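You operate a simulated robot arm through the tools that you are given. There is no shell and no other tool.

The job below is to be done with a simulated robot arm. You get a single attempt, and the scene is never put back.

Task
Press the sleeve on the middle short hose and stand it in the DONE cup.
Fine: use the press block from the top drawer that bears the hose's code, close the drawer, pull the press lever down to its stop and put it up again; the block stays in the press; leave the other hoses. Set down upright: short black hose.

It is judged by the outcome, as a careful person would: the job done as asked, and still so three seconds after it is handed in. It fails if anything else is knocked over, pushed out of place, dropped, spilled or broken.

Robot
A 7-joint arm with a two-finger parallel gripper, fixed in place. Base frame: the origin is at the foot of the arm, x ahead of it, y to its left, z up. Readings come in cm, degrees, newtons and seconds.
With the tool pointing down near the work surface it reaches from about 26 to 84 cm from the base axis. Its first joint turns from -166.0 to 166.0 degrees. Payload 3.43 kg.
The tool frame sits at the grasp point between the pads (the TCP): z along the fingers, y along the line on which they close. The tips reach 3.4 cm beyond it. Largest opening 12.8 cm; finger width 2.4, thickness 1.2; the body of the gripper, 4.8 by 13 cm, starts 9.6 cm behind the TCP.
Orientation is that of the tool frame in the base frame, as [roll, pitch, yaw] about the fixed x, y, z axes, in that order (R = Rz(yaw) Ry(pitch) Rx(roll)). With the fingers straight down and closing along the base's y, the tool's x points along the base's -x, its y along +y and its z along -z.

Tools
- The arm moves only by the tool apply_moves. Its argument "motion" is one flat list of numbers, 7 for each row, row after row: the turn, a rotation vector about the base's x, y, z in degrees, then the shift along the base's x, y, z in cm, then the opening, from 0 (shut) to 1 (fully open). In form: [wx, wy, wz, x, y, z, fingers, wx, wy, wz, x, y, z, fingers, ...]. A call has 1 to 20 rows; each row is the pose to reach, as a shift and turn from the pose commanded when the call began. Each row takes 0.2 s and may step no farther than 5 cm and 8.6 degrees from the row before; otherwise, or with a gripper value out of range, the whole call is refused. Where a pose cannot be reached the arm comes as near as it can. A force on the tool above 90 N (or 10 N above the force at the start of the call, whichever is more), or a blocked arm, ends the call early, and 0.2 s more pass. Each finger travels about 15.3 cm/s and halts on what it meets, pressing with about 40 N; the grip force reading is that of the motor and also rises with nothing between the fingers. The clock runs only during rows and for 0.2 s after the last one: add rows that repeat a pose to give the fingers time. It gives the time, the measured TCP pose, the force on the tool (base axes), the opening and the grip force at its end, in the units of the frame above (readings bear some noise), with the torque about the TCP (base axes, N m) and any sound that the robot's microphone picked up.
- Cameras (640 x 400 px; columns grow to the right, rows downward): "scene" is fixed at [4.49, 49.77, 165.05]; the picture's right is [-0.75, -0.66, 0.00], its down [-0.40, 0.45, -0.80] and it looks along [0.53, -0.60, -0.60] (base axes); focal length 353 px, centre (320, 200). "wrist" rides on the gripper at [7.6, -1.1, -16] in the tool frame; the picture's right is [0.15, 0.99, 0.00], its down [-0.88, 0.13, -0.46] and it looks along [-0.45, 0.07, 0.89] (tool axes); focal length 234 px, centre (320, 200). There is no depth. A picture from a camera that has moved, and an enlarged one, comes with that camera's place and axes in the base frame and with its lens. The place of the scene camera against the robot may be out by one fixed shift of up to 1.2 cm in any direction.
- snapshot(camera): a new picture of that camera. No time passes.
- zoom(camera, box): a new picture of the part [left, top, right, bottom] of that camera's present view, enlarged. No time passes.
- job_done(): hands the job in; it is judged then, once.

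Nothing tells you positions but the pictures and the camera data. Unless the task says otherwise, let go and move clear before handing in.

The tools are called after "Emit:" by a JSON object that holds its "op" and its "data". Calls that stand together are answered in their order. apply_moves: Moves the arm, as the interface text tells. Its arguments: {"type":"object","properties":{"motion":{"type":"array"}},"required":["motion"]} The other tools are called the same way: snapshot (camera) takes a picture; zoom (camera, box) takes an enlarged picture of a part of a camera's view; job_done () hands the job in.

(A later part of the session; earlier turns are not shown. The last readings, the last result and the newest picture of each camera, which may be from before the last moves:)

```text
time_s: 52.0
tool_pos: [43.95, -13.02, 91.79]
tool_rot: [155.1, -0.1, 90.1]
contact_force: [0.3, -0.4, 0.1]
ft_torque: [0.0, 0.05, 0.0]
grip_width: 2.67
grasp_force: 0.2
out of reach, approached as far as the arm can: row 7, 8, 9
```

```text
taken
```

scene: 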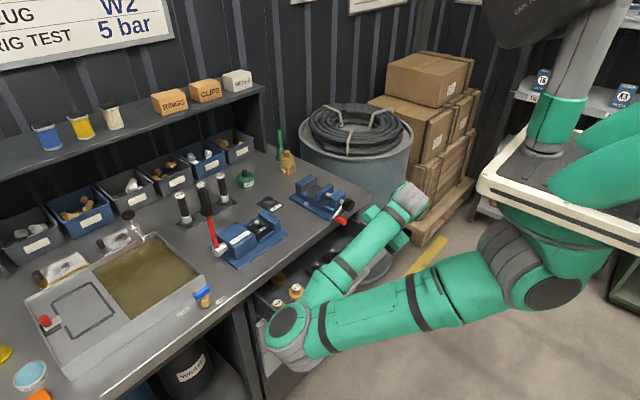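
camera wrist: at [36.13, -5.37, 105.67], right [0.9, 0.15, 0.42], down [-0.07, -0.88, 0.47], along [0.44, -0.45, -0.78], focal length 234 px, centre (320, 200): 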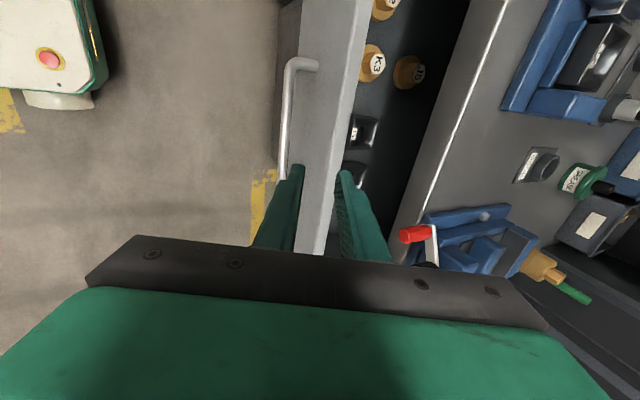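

The handle approach is out of reach this close to the base, so instead I'll close the fingers and push the panel face above the handle with the tilted fingertips until the drawer stops.

Emit:
{"op": "apply_moves", "data": {"motion": [0, 0, 0, 0.8, 1, -3, 0, 0, 0, 0, 1.6, 2, -6, 0, 0, 0, 0, 2.5, 3, -10.2, 0, 0, 0, 0, 4, 3, -10.2, 0, 0, 0, 0, 6, 3, -10.2, 0, 0, 0, 0, 8, 3, -10.2, 0, 0, 0, 0, 10, 3, -10.2, 0, 0, 0, 0, 11.5, 3, -10.2, 0, 0, 0, 0, 11.5, 3, -10.2, 0]}}

Emit:
{"op": "snapshot", "data": {"camera": "wrist"}}

Emit:
{"op": "snapshot", "data": {"camera": "scene"}}

```text
time_s: 54.0
tool_pos: [55.39, -9.89, 81.55]
tool_rot: [155.0, 0.1, 90.1]
contact_force: [-0.5, 0.6, 0.2]
ft_torque: [0.0, 0.01, -0.03]
grip_width: 0.0
grasp_force: 33.0
```

```text
taken
camera wrist: at [47.58, -2.31, 95.49], right [0.9, 0.15, 0.42], down [-0.07, -0.88, 0.47], along [0.44, -0.45, -0.78], focal length 234 px, centre (320, 200)
```

wrist: 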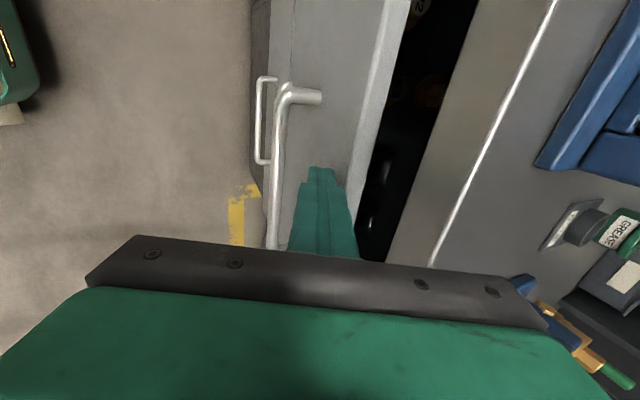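

```text
taken
```

scene: 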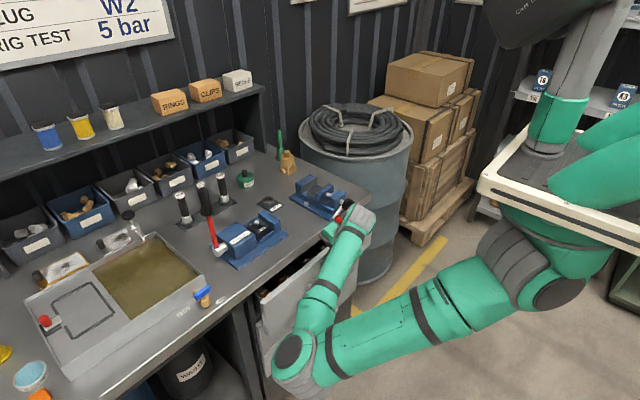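

The drawer has about 4 cm left. I continue pushing in small steps until it stops.

Emit:
{"op": "apply_moves", "data": {"motion": [0, 0, 0, 1, 0, 0, 0, 0, 0, 0, 2, 0, 0, 0, 0, 0, 0, 3, 0, 0, 0, 0, 0, 0, 3.6, 0, 0, 0, 0, 0, 0, 4.0, 0, 0, 0, 0, 0, 0, 4.3, 0, 0, 0, 0, 0, 0, 4.3, 0, 0, 0]}}

Emit:
{"op": "zoom", "data": {"camera": "wrist", "box": [240, 40, 480, 240]}}

Emit:
{"op": "zoom", "data": {"camera": "scene", "box": [240, 190, 400, 340]}}

```text
time_s: 55.6
tool_pos: [59.6, -9.96, 81.62]
tool_rot: [155.0, 0.1, 90.1]
contact_force: [-1.4, -1.4, 1.0]
ft_torque: [-0.02, 0.01, -0.08]
grip_width: 0.02
grasp_force: 33.1
```

```text
2.00 times, centred on (360, 140) of wrist
camera zoom: at [51.86, -2.29, 95.41], right [0.9, 0.15, 0.42], down [-0.07, -0.88, 0.47], along [0.44, -0.45, -0.78], focal length 468 px, centre (240, 320)
```

zoom: 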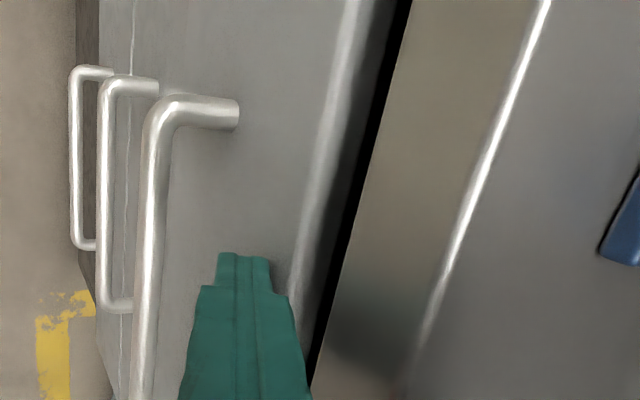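

```text
2.67 times, centred on (320, 265) of scene
camera zoom: at [4.49, 49.77, 165.05], right [-0.75, -0.66, 0.0], down [-0.4, 0.45, -0.8], along [0.53, -0.6, -0.6], focal length 942 px, centre (320, 27)
```

zoom: 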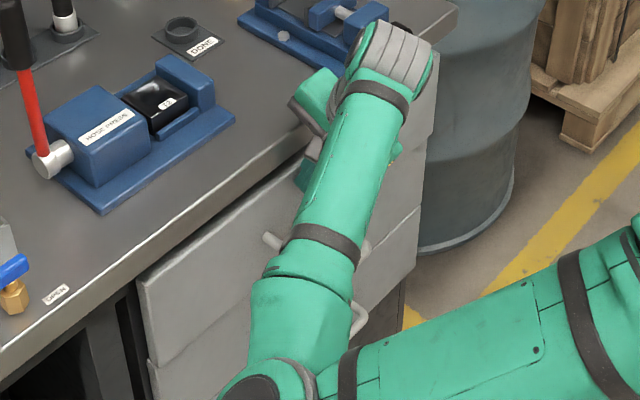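

Emit:
{"op": "apply_moves", "data": {"motion": [0, 0, 0, 0.2, 0, 0, 0, 0, 0, 0, 0.4, 0, 0, 0, 0, 0, 0, 0.6, 0, 0, 0, 0, 0, 0, 0.6, 0, 0, 0]}}

Emit:
{"op": "zoom", "data": {"camera": "wrist", "box": [240, 40, 480, 240]}}

```text
time_s: 56.6
tool_pos: [60.22, -9.97, 81.45]
tool_rot: [155.0, -0.1, 90.1]
contact_force: [-1.2, 1.5, -0.8]
ft_torque: [0.04, 0.03, -0.01]
grip_width: 0.0
grasp_force: 32.7
```

```text
2.00 times, centred on (360, 140) of wrist
camera zoom: at [52.48, -2.28, 95.47], right [0.9, 0.15, 0.42], down [-0.07, -0.88, 0.47], along [0.44, -0.45, -0.78], focal length 468 px, centre (240, 320)
```

zoom: 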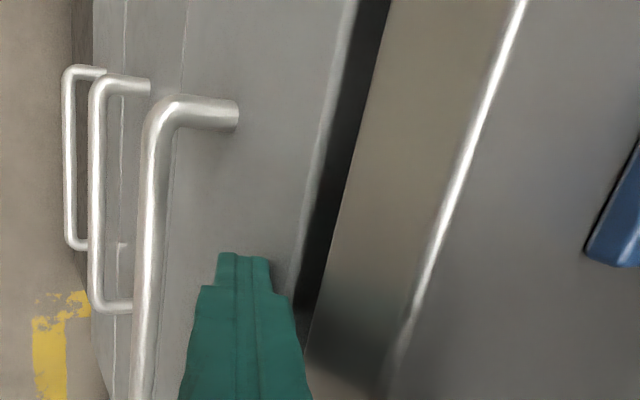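

Emit:
{"op": "apply_moves", "data": {"motion": [0, 0, 0, 0.15, 0, 0, 0, 0, 0, 0, 0.3, 0, 0, 0, 0, 0, 0, 0.3, 0, 0, 0]}}

Emit:
{"op": "zoom", "data": {"camera": "scene", "box": [260, 215, 380, 315]}}

```text
time_s: 57.4
tool_pos: [60.47, -9.98, 81.59]
tool_rot: [155.1, -0.1, 90.1]
contact_force: [-5.2, 5.7, 1.2]
ft_torque: [0.21, 0.13, 0.16]
grip_width: 0.0
grasp_force: 33.0
```

```text
4.00 times, centred on (320, 265) of scene
camera zoom: at [4.49, 49.77, 165.05], right [-0.75, -0.66, 0.0], down [-0.4, 0.45, -0.8], along [0.53, -0.6, -0.6], focal length 1413 px, centre (320, -60)
```

zoom: 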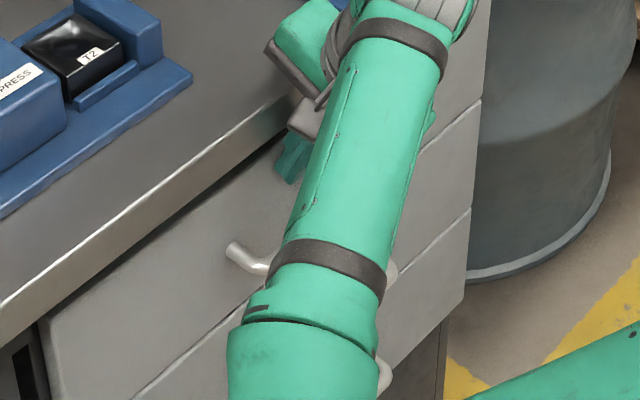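

Emit:
{"op": "apply_moves", "data": {"motion": [0, 0, 0, 0.15, 0, 0, 0, 0, 0, 0, 0.3, 0, 0, 0, 0, 0, 0, 0.3, 0, 0, 0]}}

```text
time_s: 58.2
tool_pos: [60.49, -10.07, 81.56]
tool_rot: [155.2, 0.1, 90.0]
contact_force: [-52.0, 9.7, 16.4]
ft_torque: [0.27, 0.97, 0.24]
grip_width: 0.01
grasp_force: 33.1
```

The drawer is at its stop (52 N reaction): closed. I back away, rise, and bring the tool back to vertical.

Emit:
{"op": "apply_moves", "data": {"motion": [0, 0, 0, -1.5, 0, 0, 0, 0, 0, 0, -4.5, 0, 1, 0, 0, 0, 0, -7, 0, 4, 0.1, 0, 0, 0, -8, 0, 8.5, 0.2, 0, 0, 0, -8, 0, 13, 0.3, 0, 8.3, 0, -8, 0, 17, 0.4, 0, 16.6, 0, -8, 0, 21, 0.4, 0, 25, 0, -8, 0, 25, 0.4, 0, 25, 0, -8, 0, 25, 0.4]}}

Emit:
{"op": "snapshot", "data": {"camera": "scene"}}

Emit:
{"op": "zoom", "data": {"camera": "scene", "box": [240, 200, 400, 340]}}

Emit:
{"op": "snapshot", "data": {"camera": "wrist"}}

```text
time_s: 60.2
tool_pos: [52.87, -9.94, 106.58]
tool_rot: [-180.0, -0.1, 90.0]
contact_force: [0.4, 0.1, -0.4]
ft_torque: [0.02, 0.0, -0.01]
grip_width: 5.13
grasp_force: 0.0
```

```text
taken
```

scene: 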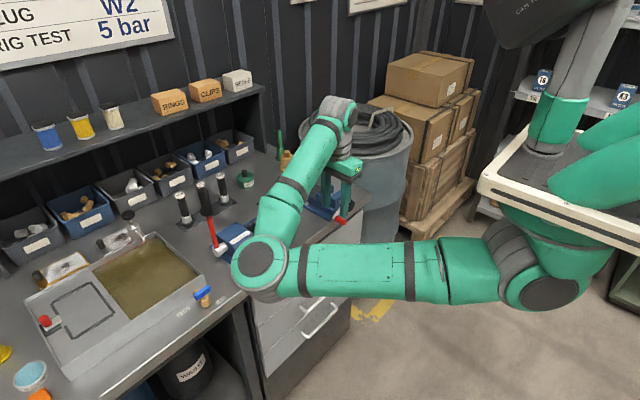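

```text
2.86 times, centred on (320, 270) of scene
camera zoom: at [4.49, 49.77, 165.05], right [-0.75, -0.66, 0.0], down [-0.4, 0.45, -0.8], along [0.53, -0.6, -0.6], focal length 1009 px, centre (320, 0)
```

zoom: 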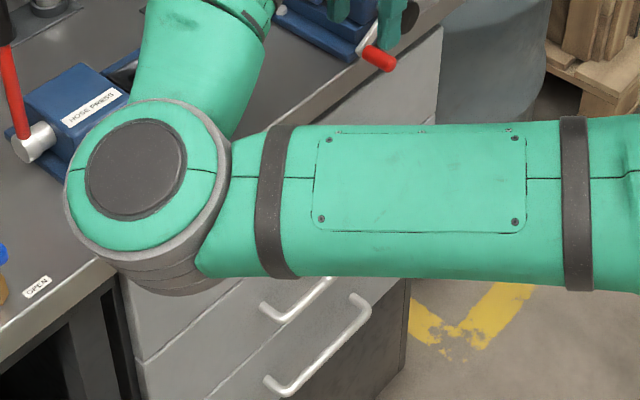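

```text
taken
camera wrist: at [51.64, -2.25, 122.45], right [0.99, 0.15, 0.0], down [0.13, -0.88, 0.46], along [0.07, -0.45, -0.89], focal length 234 px, centre (320, 200)
```

wrist: 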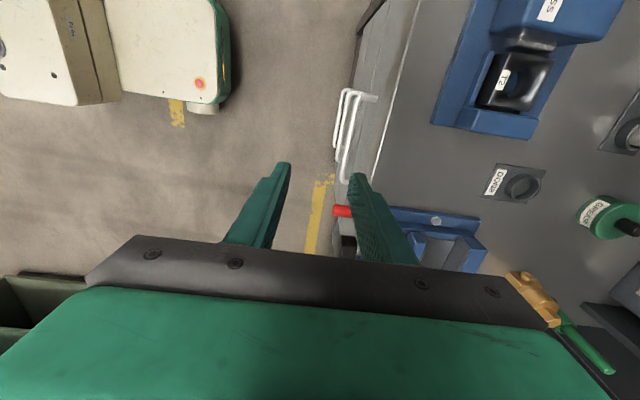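

The drawer is closed. Now I turn the gripper back (yaw +90°) while rising, to prepare for the hose.

Emit:
{"op": "apply_moves", "data": {"motion": [0, 0, 8.2, 0, 0.5, 1.5, 0.4, 0, 0, 16.4, 0, 1, 3, 0.4, 0, 0, 24.6, 0, 1.5, 4.5, 0.4, 0, 0, 32.8, 0, 2, 6, 0.4, 0, 0, 41, 0, 3, 7.5, 0.4, 0, 0, 49.2, 0, 4, 9, 0.4, 0, 0, 57.4, 0, 5, 10.5, 0.4, 0, 0, 65.6, 0, 6, 12, 0.4, 0, 0, 73.8, 0, 7, 13.5, 0.4, 0, 0, 82, 0, 8, 15, 0.4, 0, 0, 90, 0, 9, 16, 0.4, 0, 0, 90, 0, 9, 16, 0.4]}}

Emit:
{"op": "apply_moves", "data": {"motion": [0, -8, 0, 0.5, 1, 0.5, 0.4, 0, -16, 0, 1, 2, 1, 0.4, 0, -24, 0, 1.5, 3, 1, 0.4, 0, -32, 0, 2, 4, 1, 0.4, 0, -40, 0, 2.5, 5, 1, 0.4, 0, -40, 0, 2.5, 5, 1, 0.4]}}

Emit:
{"op": "snapshot", "data": {"camera": "wrist"}}

Emit:
{"op": "snapshot", "data": {"camera": "scene"}}

```text
time_s: 62.8
tool_pos: [52.79, -1.06, 122.57]
tool_rot: [180.0, 0.0, -179.8]
contact_force: [-0.4, -0.8, -0.3]
ft_torque: [-0.01, 0.0, -0.02]
grip_width: 5.11
grasp_force: 0.0
```

```text
time_s: 64.2
tool_pos: [55.29, 4.04, 123.52]
tool_rot: [-179.8, 40.0, -180.0]
contact_force: [0.5, 0.0, -0.8]
ft_torque: [0.03, 0.02, 0.01]
grip_width: 5.13
grasp_force: 0.0
```

```text
taken
camera wrist: at [39.24, 2.99, 130.84], right [-0.11, 0.99, -0.1], down [0.38, 0.13, 0.92], along [0.92, 0.07, -0.39], focal length 234 px, centre (320, 200)
```

wrist: 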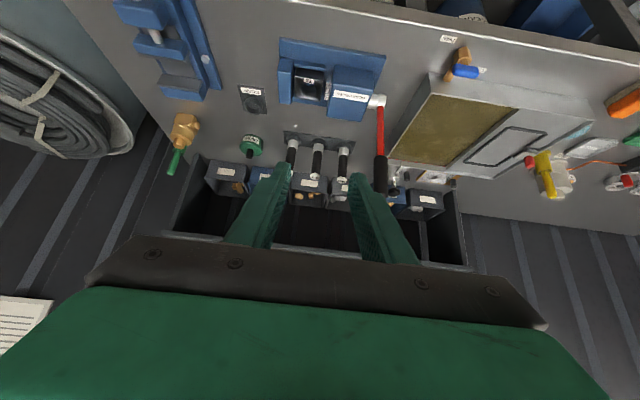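

```text
taken
```

scene: 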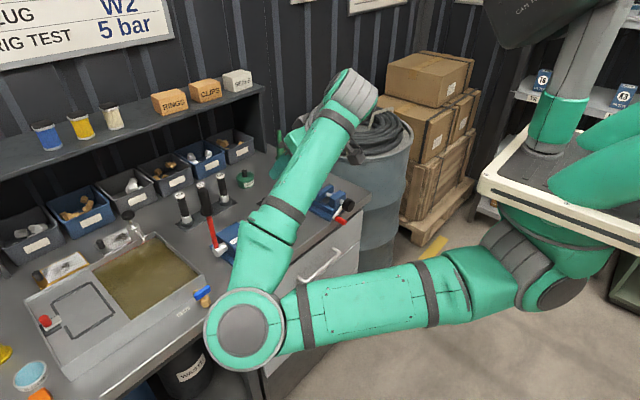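

Emit:
{"op": "zoom", "data": {"camera": "wrist", "box": [270, 115, 370, 185]}}

Emit:
{"op": "zoom", "data": {"camera": "wrist", "box": [230, 60, 350, 140]}}

```text
5.71 times, centred on (320, 150) of wrist
camera zoom: at [39.24, 2.99, 130.84], right [-0.11, 0.99, -0.1], down [0.38, 0.13, 0.92], along [0.92, 0.07, -0.39], focal length 1338 px, centre (320, 486)
```

zoom: 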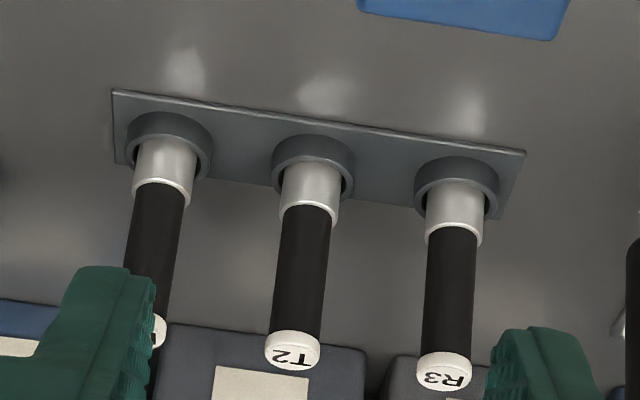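

```text
5.00 times, centred on (290, 100) of wrist
camera zoom: at [39.24, 2.99, 130.84], right [-0.11, 0.99, -0.1], down [0.38, 0.13, 0.92], along [0.92, 0.07, -0.39], focal length 1171 px, centre (470, 700)
```

zoom: 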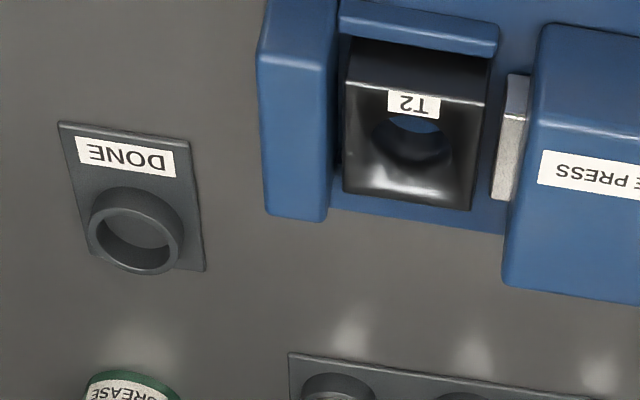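

Measured: T2 hose stands at about (94.6, 5.05), cap top z≈100.8, sleeve top z≈92.4; spacing to neighbours 7.3 cm. I'll approach it with the tool tilted about 50° forward so the far reach works; first to a staging pose above and behind it.

Emit:
{"op": "apply_moves", "data": {"motion": [0, -3, 0, 4.8, 0.2, 0, 0.4, 0, -6, 0, 9.6, 0.4, 0, 0.4, 0, -10, 0, 14.4, 0.6, -1, 0.4, 0, -10, 0, 19, 0.8, -2.5, 0.4, 0, -10, 0, 22.5, 1, -5.5, 0.4, 0, -10, 0, 25.5, 1, -9, 0.4, 0, -10, 0, 28, 1, -12.5, 0.4, 0, -10, 0, 28, 1, -12.5, 0.4]}}

Emit:
{"op": "snapshot", "data": {"camera": "wrist"}}

Emit:
{"op": "snapshot", "data": {"camera": "scene"}}

```text
time_s: 66.0
tool_pos: [83.36, 5.05, 110.83]
tool_rot: [-179.9, 50.1, -179.9]
contact_force: [-1.2, 0.2, 0.3]
ft_torque: [0.0, 0.01, -0.01]
grip_width: 5.15
grasp_force: 0.1
```

```text
taken
camera wrist: at [66.18, 4.03, 115.32], right [-0.1, 0.99, -0.11], down [0.22, 0.13, 0.97], along [0.97, 0.07, -0.23], focal length 234 px, centre (320, 200)
```

wrist: 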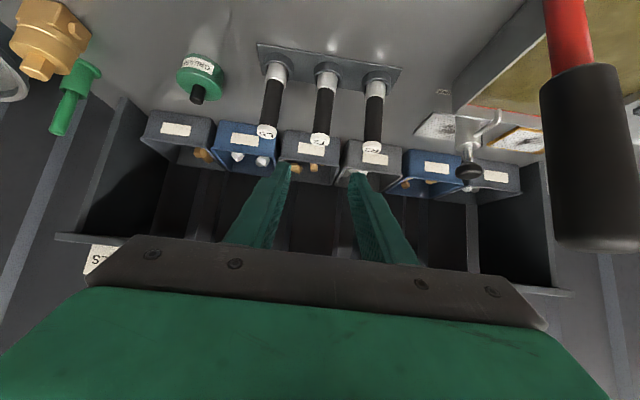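

```text
taken
```

scene: 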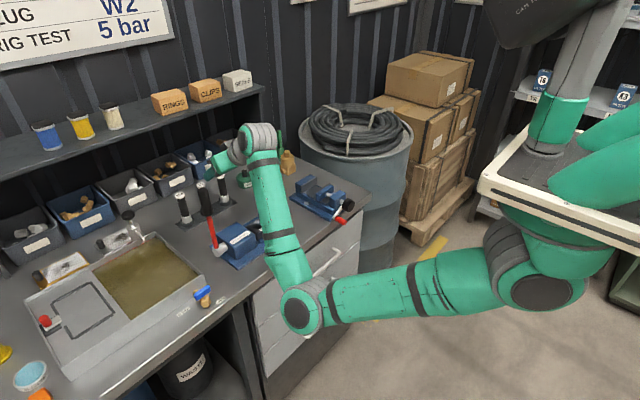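

Emit:
{"op": "zoom", "data": {"camera": "wrist", "box": [240, 40, 400, 190]}}

Emit:
{"op": "zoom", "data": {"camera": "scene", "box": [160, 110, 320, 230]}}

```text
2.67 times, centred on (320, 115) of wrist
camera zoom: at [66.18, 4.03, 115.32], right [-0.1, 0.99, -0.11], down [0.22, 0.13, 0.97], along [0.97, 0.07, -0.23], focal length 624 px, centre (320, 427)
```

zoom: 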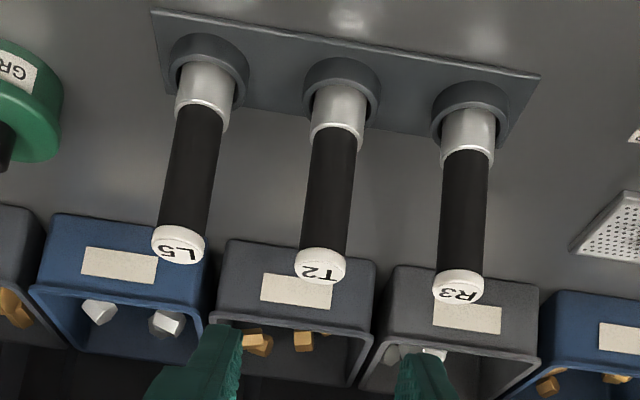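

```text
3.33 times, centred on (240, 170) of scene
camera zoom: at [4.49, 49.77, 165.05], right [-0.75, -0.66, 0.0], down [-0.4, 0.45, -0.8], along [0.53, -0.6, -0.6], focal length 1178 px, centre (587, 300)
```

zoom: 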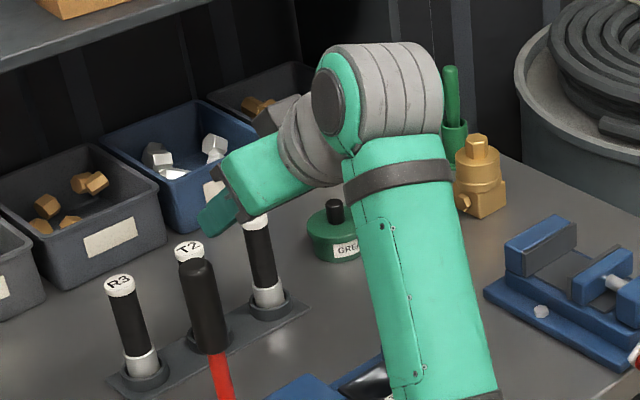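

T2 lines up at about (94.5,5.08). I move to the pre-grasp point 12 cm back along the tool axis and check alignment.

Emit:
{"op": "apply_moves", "data": {"motion": [0, 0, 0, 0.6, 0, -2, 0.4, 0, 0, 0, 1.3, 0, -4, 0.4, 0, 0, 0, 1.95, 0, -6.1, 0.38, 0, 0, 0, 1.95, 0, -6.1, 0.38]}}

Emit:
{"op": "zoom", "data": {"camera": "wrist", "box": [240, 60, 400, 210]}}

Emit:
{"op": "snapshot", "data": {"camera": "scene"}}

```text
time_s: 67.0
tool_pos: [85.1, 5.03, 104.7]
tool_rot: [-180.0, 50.0, -180.0]
contact_force: [0.3, -0.3, -0.2]
ft_torque: [0.04, 0.02, 0.03]
grip_width: 4.87
grasp_force: 0.0
```

```text
2.67 times, centred on (320, 135) of wrist
camera zoom: at [68.13, 3.96, 109.28], right [-0.1, 0.99, -0.11], down [0.22, 0.13, 0.97], along [0.97, 0.07, -0.23], focal length 624 px, centre (320, 373)
```

zoom: 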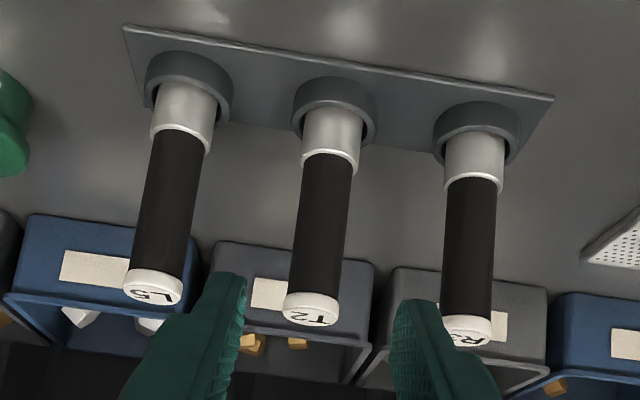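

```text
taken
```

scene: 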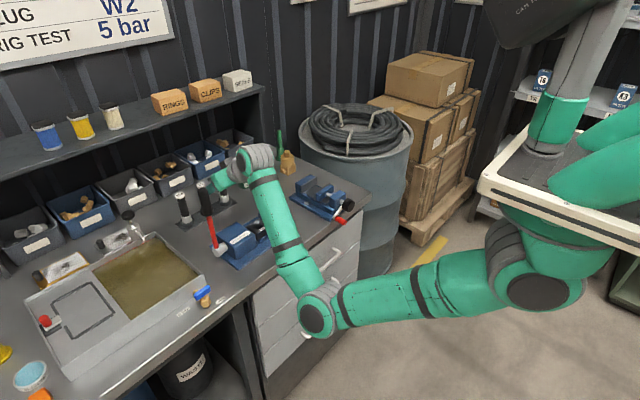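

Aligned. I advance 9 cm along the tool axis.

Emit:
{"op": "apply_moves", "data": {"motion": [0, 0, 0, 2.3, 0, -1.93, 0.38, 0, 0, 0, 4.6, 0, -3.86, 0.38, 0, 0, 0, 6.9, 0, -5.79, 0.38, 0, 0, 0, 6.9, 0, -5.79, 0.38]}}

Emit:
{"op": "zoom", "data": {"camera": "wrist", "box": [240, 60, 400, 210]}}

Emit:
{"op": "zoom", "data": {"camera": "scene", "box": [160, 120, 320, 260]}}

```text
time_s: 68.0
tool_pos: [92.21, 4.85, 99.25]
tool_rot: [-179.8, 50.0, -179.9]
contact_force: [0.4, -0.2, 0.1]
ft_torque: [-0.01, -0.01, -0.03]
grip_width: 4.85
grasp_force: 0.0
```

```text
2.67 times, centred on (320, 135) of wrist
camera zoom: at [75.14, 3.98, 103.54], right [-0.1, 0.99, -0.11], down [0.22, 0.13, 0.97], along [0.97, 0.07, -0.23], focal length 624 px, centre (320, 373)
```

zoom: 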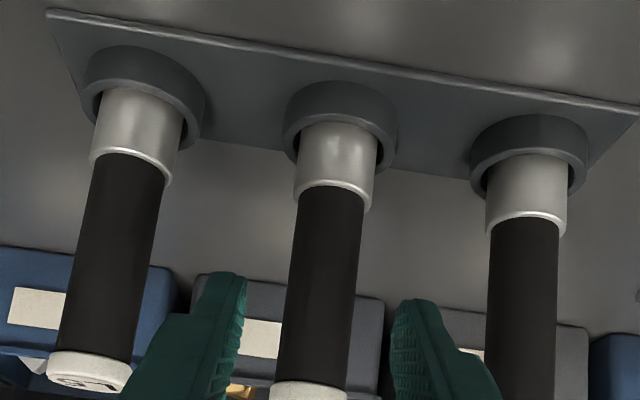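

```text
2.86 times, centred on (240, 190) of scene
camera zoom: at [4.49, 49.77, 165.05], right [-0.75, -0.66, 0.0], down [-0.4, 0.45, -0.8], along [0.53, -0.6, -0.6], focal length 1009 px, centre (549, 229)
```

zoom: 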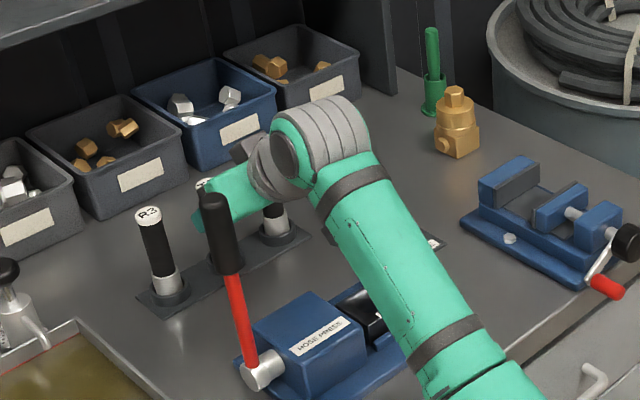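

T2 is centred between the fingers. I advance the last 3.6 cm and close.

Emit:
{"op": "apply_moves", "data": {"motion": [0, 0, 0, 1.4, 0.1, -1.17, 0.38, 0, 0, 0, 2.76, 0.15, -2.31, 0.38, 0, 0, 0, 2.76, 0.15, -2.31, 0.38]}}

Emit:
{"op": "zoom", "data": {"camera": "wrist", "box": [240, 90, 400, 240]}}

```text
time_s: 68.8
tool_pos: [94.96, 5.23, 96.81]
tool_rot: [-179.8, 50.0, -179.8]
contact_force: [0.0, -0.6, 0.2]
ft_torque: [0.03, -0.02, -0.02]
grip_width: 4.87
grasp_force: 0.0
```

```text
2.67 times, centred on (320, 165) of wrist
camera zoom: at [77.84, 4.2, 101.19], right [-0.1, 0.99, -0.11], down [0.22, 0.13, 0.97], along [0.97, 0.07, -0.23], focal length 624 px, centre (320, 293)
```

zoom: 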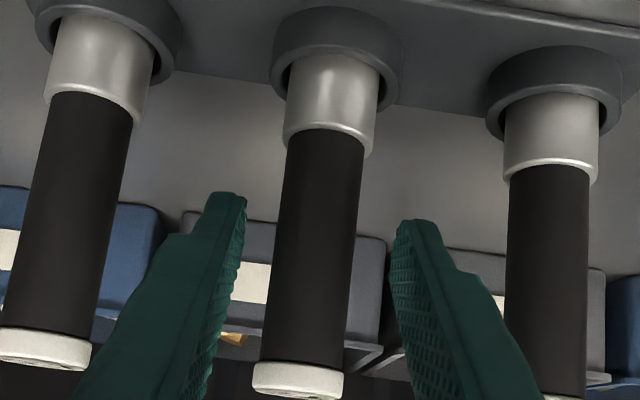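

The hose is at the pads, 0.2 cm off-centre; I correct y and close the fingers.

Emit:
{"op": "apply_moves", "data": {"motion": [0, 0, 0, 0, -0.2, 0, 0.36, 0, 0, 0, 0, -0.2, 0, 0.28, 0, 0, 0, 0, -0.2, 0, 0.22, 0, 0, 0, 0, -0.2, 0, 0.16, 0, 0, 0, 0, -0.2, 0, 0.1, 0, 0, 0, 0, -0.2, 0, 0.1]}}

Emit:
{"op": "zoom", "data": {"camera": "wrist", "box": [240, 90, 400, 240]}}

```text
time_s: 70.2
tool_pos: [94.9, 5.04, 96.81]
tool_rot: [-179.9, 50.0, -179.8]
contact_force: [0.0, 0.2, -0.5]
ft_torque: [0.0, 0.03, -0.02]
grip_width: 2.33
grasp_force: 41.1
```

```text
2.67 times, centred on (320, 165) of wrist
camera zoom: at [77.82, 3.97, 101.2], right [-0.1, 0.99, -0.11], down [0.22, 0.13, 0.97], along [0.97, 0.07, -0.23], focal length 624 px, centre (320, 293)
```

zoom: 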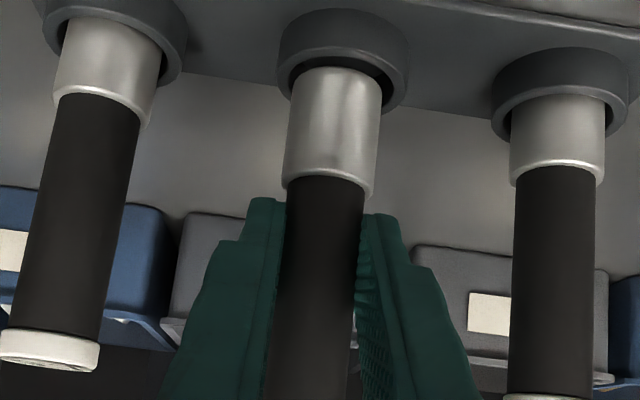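

The hose is gripped (2.33 cm, 41 N), though it seems to have risen a bit in its cup as the pads closed. I lift straight up a few cm and inspect.

Emit:
{"op": "apply_moves", "data": {"motion": [0, 0, 0, 0, 0, 0.6, 0.1, 0, 0, 0, 0, 0, 1.5, 0.1, 0, 0, 0, 0, 0, 3, 0.1, 0, 0, 0, 0, 0, 5, 0.1, 0, 0, 0, 0, 0, 5, 0.1]}}

Emit:
{"op": "snapshot", "data": {"camera": "wrist"}}

Emit:
{"op": "zoom", "data": {"camera": "scene", "box": [160, 120, 280, 220]}}

```text
time_s: 71.4
tool_pos: [94.78, 5.0, 101.79]
tool_rot: [-179.9, 50.0, -179.9]
contact_force: [0.4, 0.4, -2.1]
ft_torque: [0.0, 0.04, 0.0]
grip_width: 2.51
grasp_force: 40.3
```

```text
taken
camera wrist: at [77.81, 3.94, 106.23], right [-0.1, 0.99, -0.11], down [0.22, 0.13, 0.97], along [0.97, 0.07, -0.23], focal length 234 px, centre (320, 200)
```

wrist: 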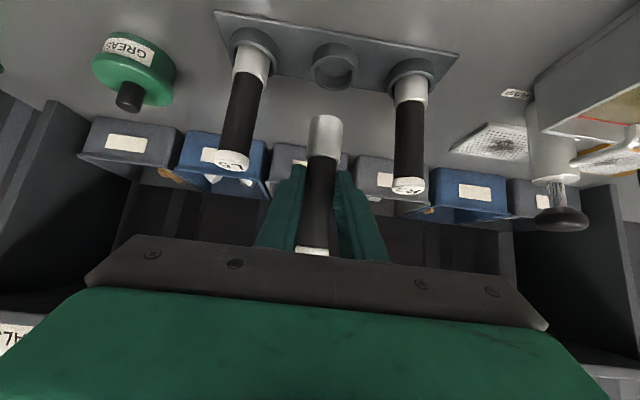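

```text
4.00 times, centred on (220, 170) of scene
camera zoom: at [4.49, 49.77, 165.05], right [-0.75, -0.66, 0.0], down [-0.4, 0.45, -0.8], along [0.53, -0.6, -0.6], focal length 1413 px, centre (720, 320)
```

zoom: 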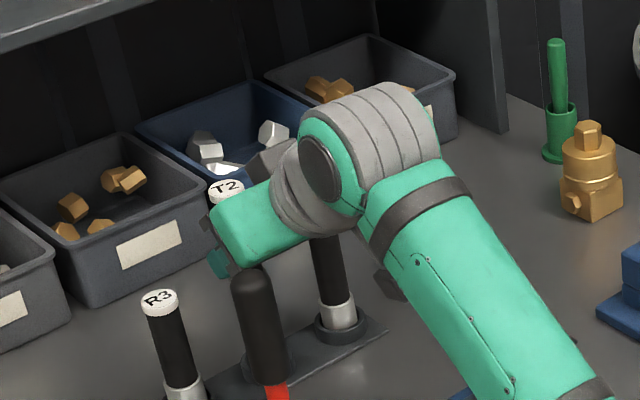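

Emit:
{"op": "zoom", "data": {"camera": "wrist", "box": [250, 100, 390, 270]}}

```text
2.35 times, centred on (320, 185) of wrist
camera zoom: at [77.81, 3.94, 106.23], right [-0.1, 0.99, -0.11], down [0.22, 0.13, 0.97], along [0.97, 0.07, -0.23], focal length 551 px, centre (320, 235)
```

zoom: 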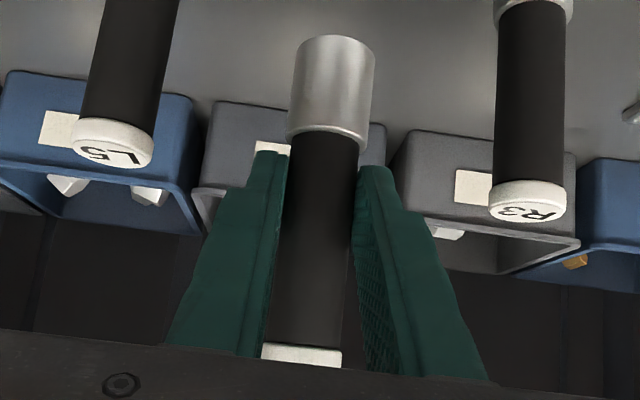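

The hose is upright and clear of the rack; its bottom is about 6.3 cm below the TCP. I raise to z≈108 and carry it back over the press block.

Emit:
{"op": "apply_moves", "data": {"motion": [0, 0, 0, 0, 0, 3.1, 0.1, 0, 0, 0, 0, -0.5, 6.2, 0.1, 0, 0, 0, -4, -1.2, 6.2, 0.1, 0, 0, 0, -8, -2, 6.2, 0.1, 0, 0, 0, -12, -2.8, 6.2, 0.1, 0, 0, 0, -16, -3.5, 6.2, 0.1, 0, 0, 0, -20.2, -4.1, 6.2, 0.1, 0, 0, 0, -20.2, -4.1, 6.2, 0.1]}}

Emit:
{"op": "snapshot", "data": {"camera": "wrist"}}

Emit:
{"op": "snapshot", "data": {"camera": "scene"}}

```text
time_s: 73.2
tool_pos: [74.58, 0.86, 107.91]
tool_rot: [-180.0, 49.9, -179.8]
contact_force: [0.0, -0.5, -1.4]
ft_torque: [0.0, 0.05, 0.01]
grip_width: 2.51
grasp_force: 40.3
```

```text
taken
camera wrist: at [57.57, -0.2, 112.4], right [-0.1, 0.99, -0.11], down [0.22, 0.13, 0.97], along [0.97, 0.07, -0.23], focal length 234 px, centre (320, 200)
```

wrist: 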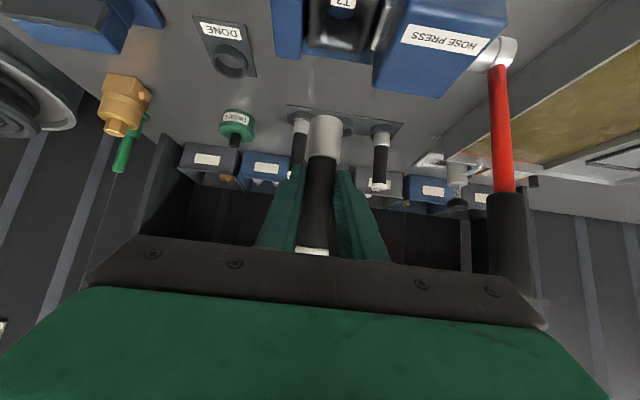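

```text
taken
```

scene: 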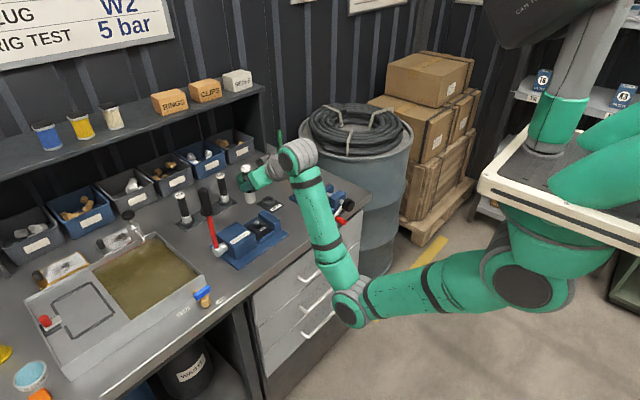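

Emit:
{"op": "zoom", "data": {"camera": "scene", "box": [210, 140, 310, 260]}}

Emit:
{"op": "zoom", "data": {"camera": "wrist", "box": [270, 0, 400, 170]}}

```text
3.33 times, centred on (260, 200) of scene
camera zoom: at [4.49, 49.77, 165.05], right [-0.75, -0.66, 0.0], down [-0.4, 0.45, -0.8], along [0.53, -0.6, -0.6], focal length 1178 px, centre (520, 200)
```

zoom: 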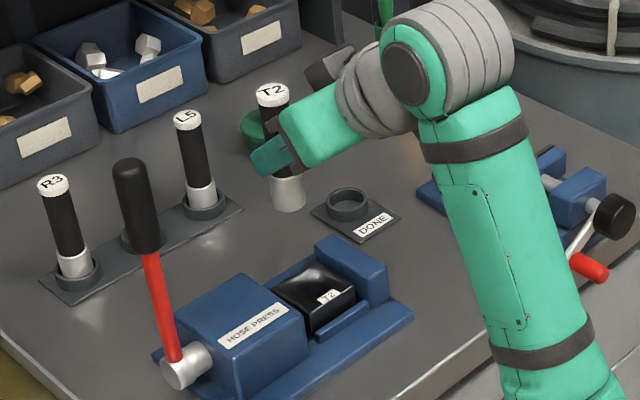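

```text
2.35 times, centred on (335, 85) of wrist
camera zoom: at [57.57, -0.2, 112.4], right [-0.1, 0.99, -0.11], down [0.22, 0.13, 0.97], along [0.97, 0.07, -0.23], focal length 551 px, centre (285, 471)
```

zoom: 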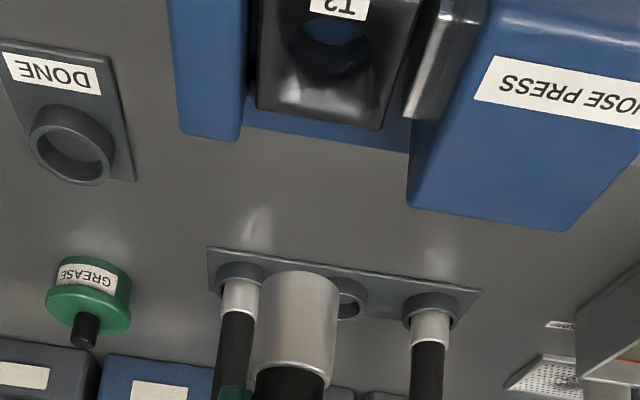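

Emit:
{"op": "zoom", "data": {"camera": "scene", "box": [225, 155, 285, 245]}}

```text
4.44 times, centred on (255, 200) of scene
camera zoom: at [4.49, 49.77, 165.05], right [-0.75, -0.66, 0.0], down [-0.4, 0.45, -0.8], along [0.53, -0.6, -0.6], focal length 1570 px, centre (609, 200)
```

zoom: 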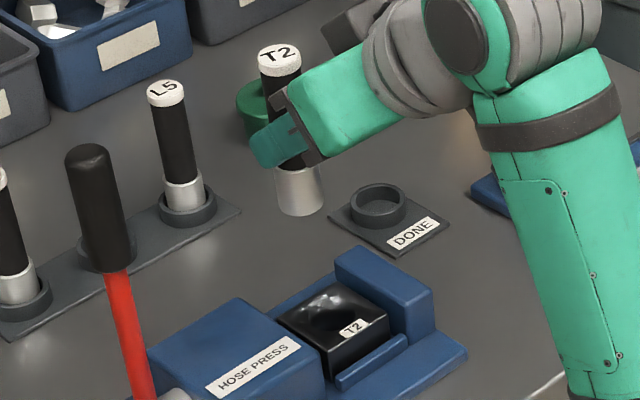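

Emit:
{"op": "zoom", "data": {"camera": "scene", "box": [235, 155, 265, 195]}}

Emit:
{"op": "zoom", "data": {"camera": "scene", "box": [240, 205, 290, 245]}}

```text
10.00 times, centred on (250, 175) of scene
camera zoom: at [4.49, 49.77, 165.05], right [-0.75, -0.66, 0.0], down [-0.4, 0.45, -0.8], along [0.53, -0.6, -0.6], focal length 3533 px, centre (1020, 450)
```

zoom: 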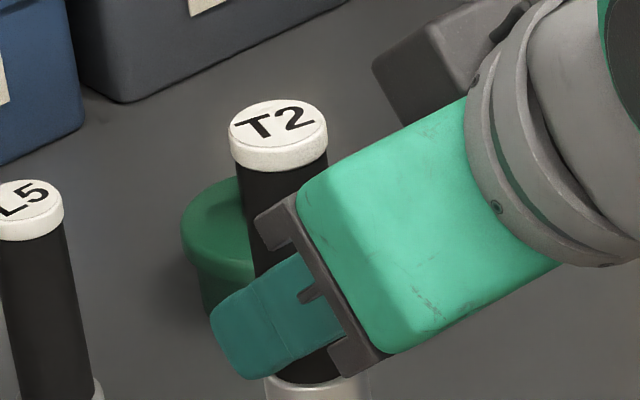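

```text
10.00 times, centred on (265, 225) of scene
camera zoom: at [4.49, 49.77, 165.05], right [-0.75, -0.66, 0.0], down [-0.4, 0.45, -0.8], along [0.53, -0.6, -0.6], focal length 3533 px, centre (870, -50)
```

zoom: 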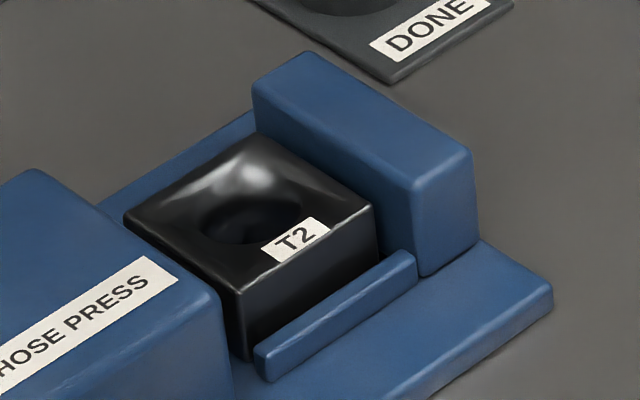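

From the scene view the hose sits about 1.5–2 cm ahead of the TCP, i.e. it's held nearer the fingertips. I shift back by 1.45 cm, then lower until the sleeve is just above the block for a direct comparison in both cameras.

Emit:
{"op": "apply_moves", "data": {"motion": [0, 0, 0, -0.8, 0.1, 0, 0.1, 0, 0, 0, -1.45, 0.15, -2, 0.1, 0, 0, 0, -1.45, 0.15, -4.5, 0.1, 0, 0, 0, -1.45, 0.15, -6.5, 0.1, 0, 0, 0, -1.45, 0.15, -6.5, 0.1]}}

Emit:
{"op": "zoom", "data": {"camera": "scene", "box": [225, 175, 285, 245]}}

Emit:
{"op": "zoom", "data": {"camera": "wrist", "box": [250, 20, 400, 180]}}

```text
time_s: 74.4
tool_pos: [73.25, 1.04, 101.54]
tool_rot: [-179.9, 49.9, -179.8]
contact_force: [0.7, 0.2, -1.0]
ft_torque: [-0.03, 0.05, -0.02]
grip_width: 2.51
grasp_force: 39.9
```

```text
5.71 times, centred on (255, 210) of scene
camera zoom: at [4.49, 49.77, 165.05], right [-0.75, -0.66, 0.0], down [-0.4, 0.45, -0.8], along [0.53, -0.6, -0.6], focal length 2019 px, centre (691, 143)
```

zoom: 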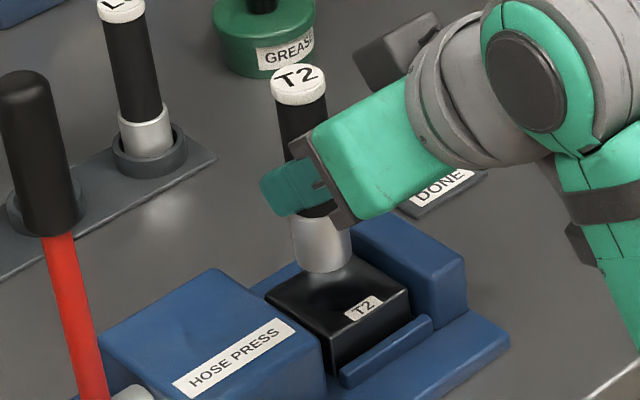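

```text
2.50 times, centred on (325, 100) of wrist
camera zoom: at [56.18, 0.0, 105.95], right [-0.1, 0.99, -0.11], down [0.22, 0.13, 0.97], along [0.97, 0.07, -0.23], focal length 585 px, centre (308, 450)
```

zoom: 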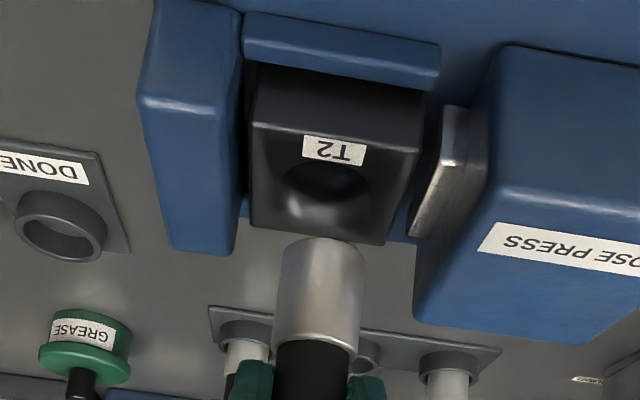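

In both views the sleeve is now about 0.4 cm too far forward of the hole. I correct (-0.43, -0.12) and lower to just above the funnel.

Emit:
{"op": "apply_moves", "data": {"motion": [0, 0, 0, -0.43, -0.12, 0, 0.1, 0, 0, 0, -0.43, -0.12, -0.9, 0.1, 0, 0, 0, -0.43, -0.12, -1.7, 0.1, 0, 0, 0, -0.43, -0.12, -1.7, 0.1]}}

Emit:
{"op": "zoom", "data": {"camera": "scene", "box": [235, 195, 285, 245]}}

Emit:
{"op": "zoom", "data": {"camera": "wrist", "box": [270, 40, 380, 170]}}

```text
time_s: 75.4
tool_pos: [72.81, 0.96, 99.89]
tool_rot: [-179.9, 50.0, -179.7]
contact_force: [0.7, -0.8, -1.7]
ft_torque: [0.01, 0.02, 0.01]
grip_width: 2.51
grasp_force: 39.9
```

```text
8.00 times, centred on (260, 220) of scene
camera zoom: at [4.49, 49.77, 165.05], right [-0.75, -0.66, 0.0], down [-0.4, 0.45, -0.8], along [0.53, -0.6, -0.6], focal length 2826 px, centre (800, 40)
```

zoom: 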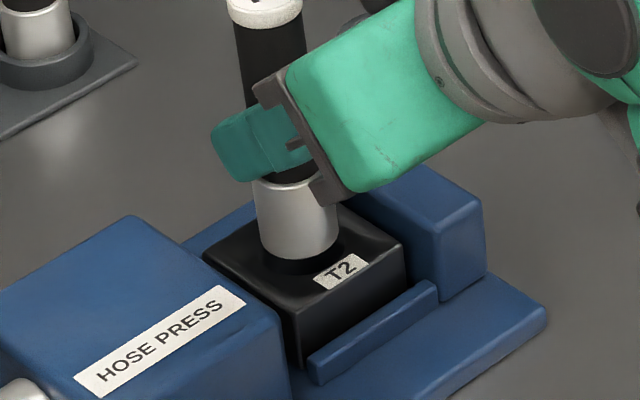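

```text
3.08 times, centred on (325, 105) of wrist
camera zoom: at [55.74, -0.1, 104.26], right [-0.1, 0.99, -0.11], down [0.22, 0.13, 0.97], along [0.97, 0.07, -0.23], focal length 720 px, centre (305, 492)
```

zoom: 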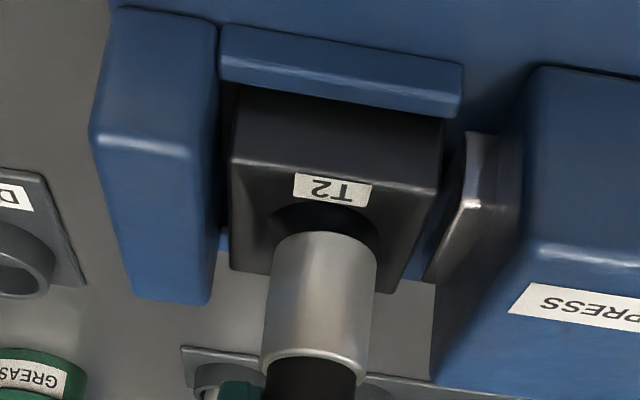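

Nearly centred (about 0.2 cm forward). I correct and lower in small steps into the hole, watching the force.

Emit:
{"op": "apply_moves", "data": {"motion": [0, 0, 0, -0.2, 0, -0.3, 0.1, 0, 0, 0, -0.2, 0, -0.7, 0.1, 0, 0, 0, -0.2, 0, -1.1, 0.1, 0, 0, 0, -0.2, 0, -1.5, 0.1, 0, 0, 0, -0.2, 0, -1.5, 0.1]}}

Emit:
{"op": "zoom", "data": {"camera": "scene", "box": [235, 195, 285, 245]}}

Emit:
{"op": "zoom", "data": {"camera": "wrist", "box": [270, 40, 380, 170]}}

```text
time_s: 76.6
tool_pos: [72.62, 0.91, 98.85]
tool_rot: [180.0, 50.7, -180.0]
contact_force: [10.1, -1.1, 42.2]
ft_torque: [-0.07, -0.67, 0.0]
grip_width: 2.53
grasp_force: 39.8
```

```text
8.00 times, centred on (260, 220) of scene
camera zoom: at [4.49, 49.77, 165.05], right [-0.75, -0.66, 0.0], down [-0.4, 0.45, -0.8], along [0.53, -0.6, -0.6], focal length 2826 px, centre (800, 40)
```

zoom: 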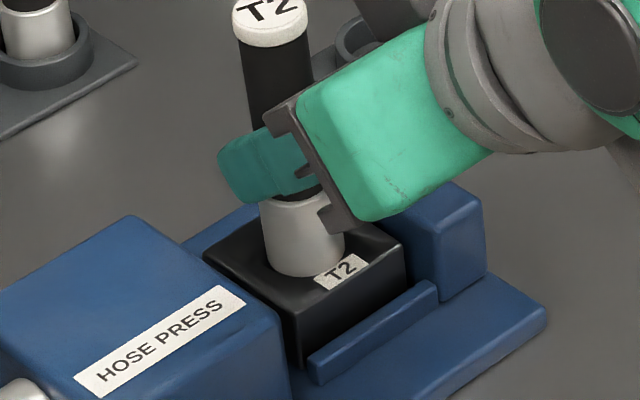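

```text
3.08 times, centred on (325, 105) of wrist
camera zoom: at [55.54, -0.15, 103.05], right [-0.09, 0.99, -0.11], down [0.2, 0.13, 0.97], along [0.97, 0.07, -0.21], focal length 720 px, centre (305, 492)
```

zoom: 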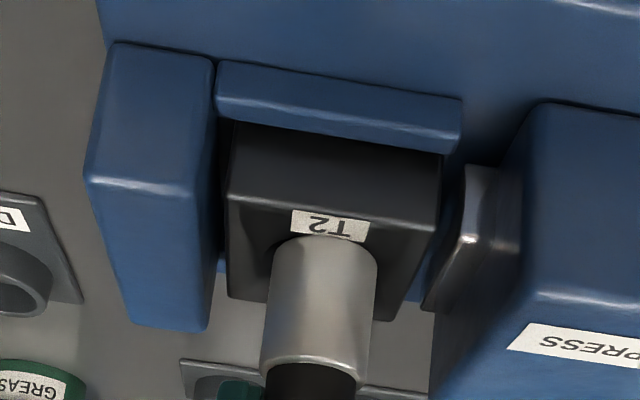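

The sleeve met the funnel's robot-side slope (force +x and up): the hose is about 0.5 cm too far back. I raise slightly, shift +0.5 cm in x and lower again.

Emit:
{"op": "apply_moves", "data": {"motion": [0, 0, 0, 0, 0, 0.8, 0.1, 0, 0, 0, 0.5, 0, 0.8, 0.1, 0, 0, 0, 0.5, 0, 0.4, 0.1, 0, 0, 0, 0.5, 0, 0.1, 0.1, 0, 0, 0, 0.5, 0, 0.1, 0.1]}}

Emit:
{"op": "zoom", "data": {"camera": "wrist", "box": [270, 40, 380, 170]}}

```text
time_s: 77.8
tool_pos: [73.02, 0.92, 98.21]
tool_rot: [-180.0, 49.9, -179.8]
contact_force: [-0.2, 0.6, -1.0]
ft_torque: [-0.02, -0.03, -0.02]
grip_width: 2.5
grasp_force: 40.1
```

```text
3.08 times, centred on (325, 105) of wrist
camera zoom: at [56.02, -0.12, 102.79], right [-0.1, 0.99, -0.11], down [0.22, 0.13, 0.97], along [0.97, 0.07, -0.23], focal length 720 px, centre (305, 492)
```

zoom: 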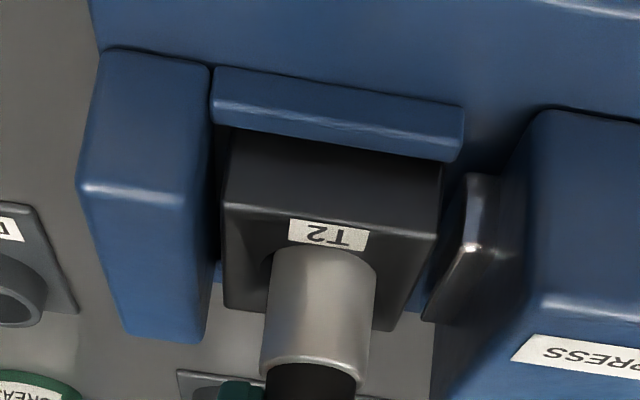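

Free of contact at a lower height now: the sleeve is entering the hole. I continue lowering gently.

Emit:
{"op": "apply_moves", "data": {"motion": [0, 0, 0, 0, 0, -0.3, 0.1, 0, 0, 0, 0, 0, -0.6, 0.1, 0, 0, 0, 0, 0, -0.6, 0.1]}}

Emit:
{"op": "zoom", "data": {"camera": "wrist", "box": [270, 40, 380, 170]}}

Emit:
{"op": "zoom", "data": {"camera": "scene", "box": [235, 195, 285, 245]}}

```text
time_s: 78.6
tool_pos: [73.11, 0.95, 97.96]
tool_rot: [-180.0, 49.9, -179.9]
contact_force: [0.0, 0.0, -1.9]
ft_torque: [-0.03, 0.03, -0.02]
grip_width: 2.5
grasp_force: 40.5
```

```text
3.08 times, centred on (325, 105) of wrist
camera zoom: at [56.03, -0.1, 102.25], right [-0.1, 0.99, -0.11], down [0.22, 0.13, 0.97], along [0.97, 0.07, -0.23], focal length 720 px, centre (305, 492)
```

zoom: 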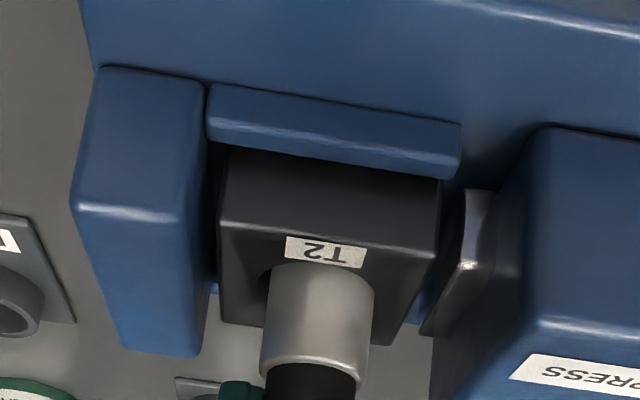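

```text
8.00 times, centred on (260, 220) of scene
camera zoom: at [4.49, 49.77, 165.05], right [-0.75, -0.66, 0.0], down [-0.4, 0.45, -0.8], along [0.53, -0.6, -0.6], focal length 2826 px, centre (800, 40)
```

zoom: 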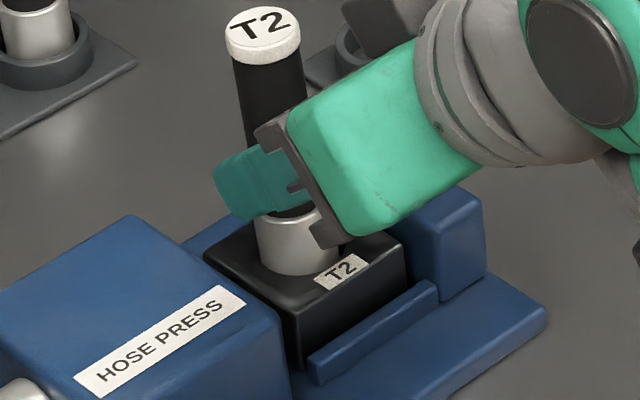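

Emit:
{"op": "apply_moves", "data": {"motion": [0, 0, 0, 0, 0, -0.3, 0.1, 0, 0, 0, 0, 0, -0.6, 0.1, 0, 0, 0, 0, 0, -0.9, 0.1, 0, 0, 0, 0, 0, -0.9, 0.1]}}

Emit:
{"op": "zoom", "data": {"camera": "wrist", "box": [270, 40, 380, 170]}}

Emit:
{"op": "zoom", "data": {"camera": "scene", "box": [235, 195, 285, 245]}}

```text
time_s: 79.6
tool_pos: [73.1, 0.91, 97.12]
tool_rot: [-179.9, 50.0, -179.9]
contact_force: [0.0, -0.8, -1.4]
ft_torque: [-0.02, 0.04, 0.01]
grip_width: 2.49
grasp_force: 39.9
```

```text
3.08 times, centred on (325, 105) of wrist
camera zoom: at [56.05, -0.12, 101.33], right [-0.1, 0.99, -0.11], down [0.22, 0.13, 0.97], along [0.97, 0.07, -0.23], focal length 720 px, centre (305, 492)
```

zoom: 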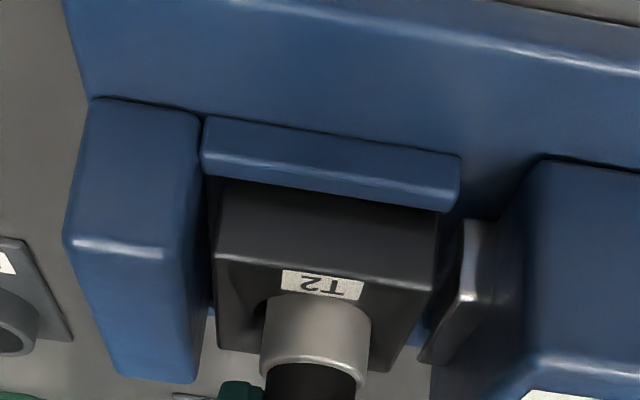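

```text
8.00 times, centred on (260, 220) of scene
camera zoom: at [4.49, 49.77, 165.05], right [-0.75, -0.66, 0.0], down [-0.4, 0.45, -0.8], along [0.53, -0.6, -0.6], focal length 2826 px, centre (800, 40)
```

zoom: 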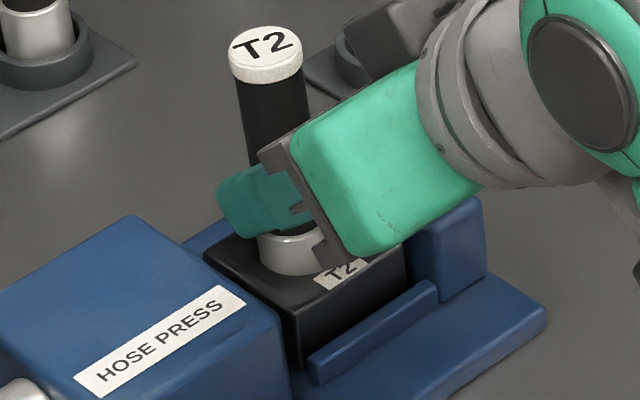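

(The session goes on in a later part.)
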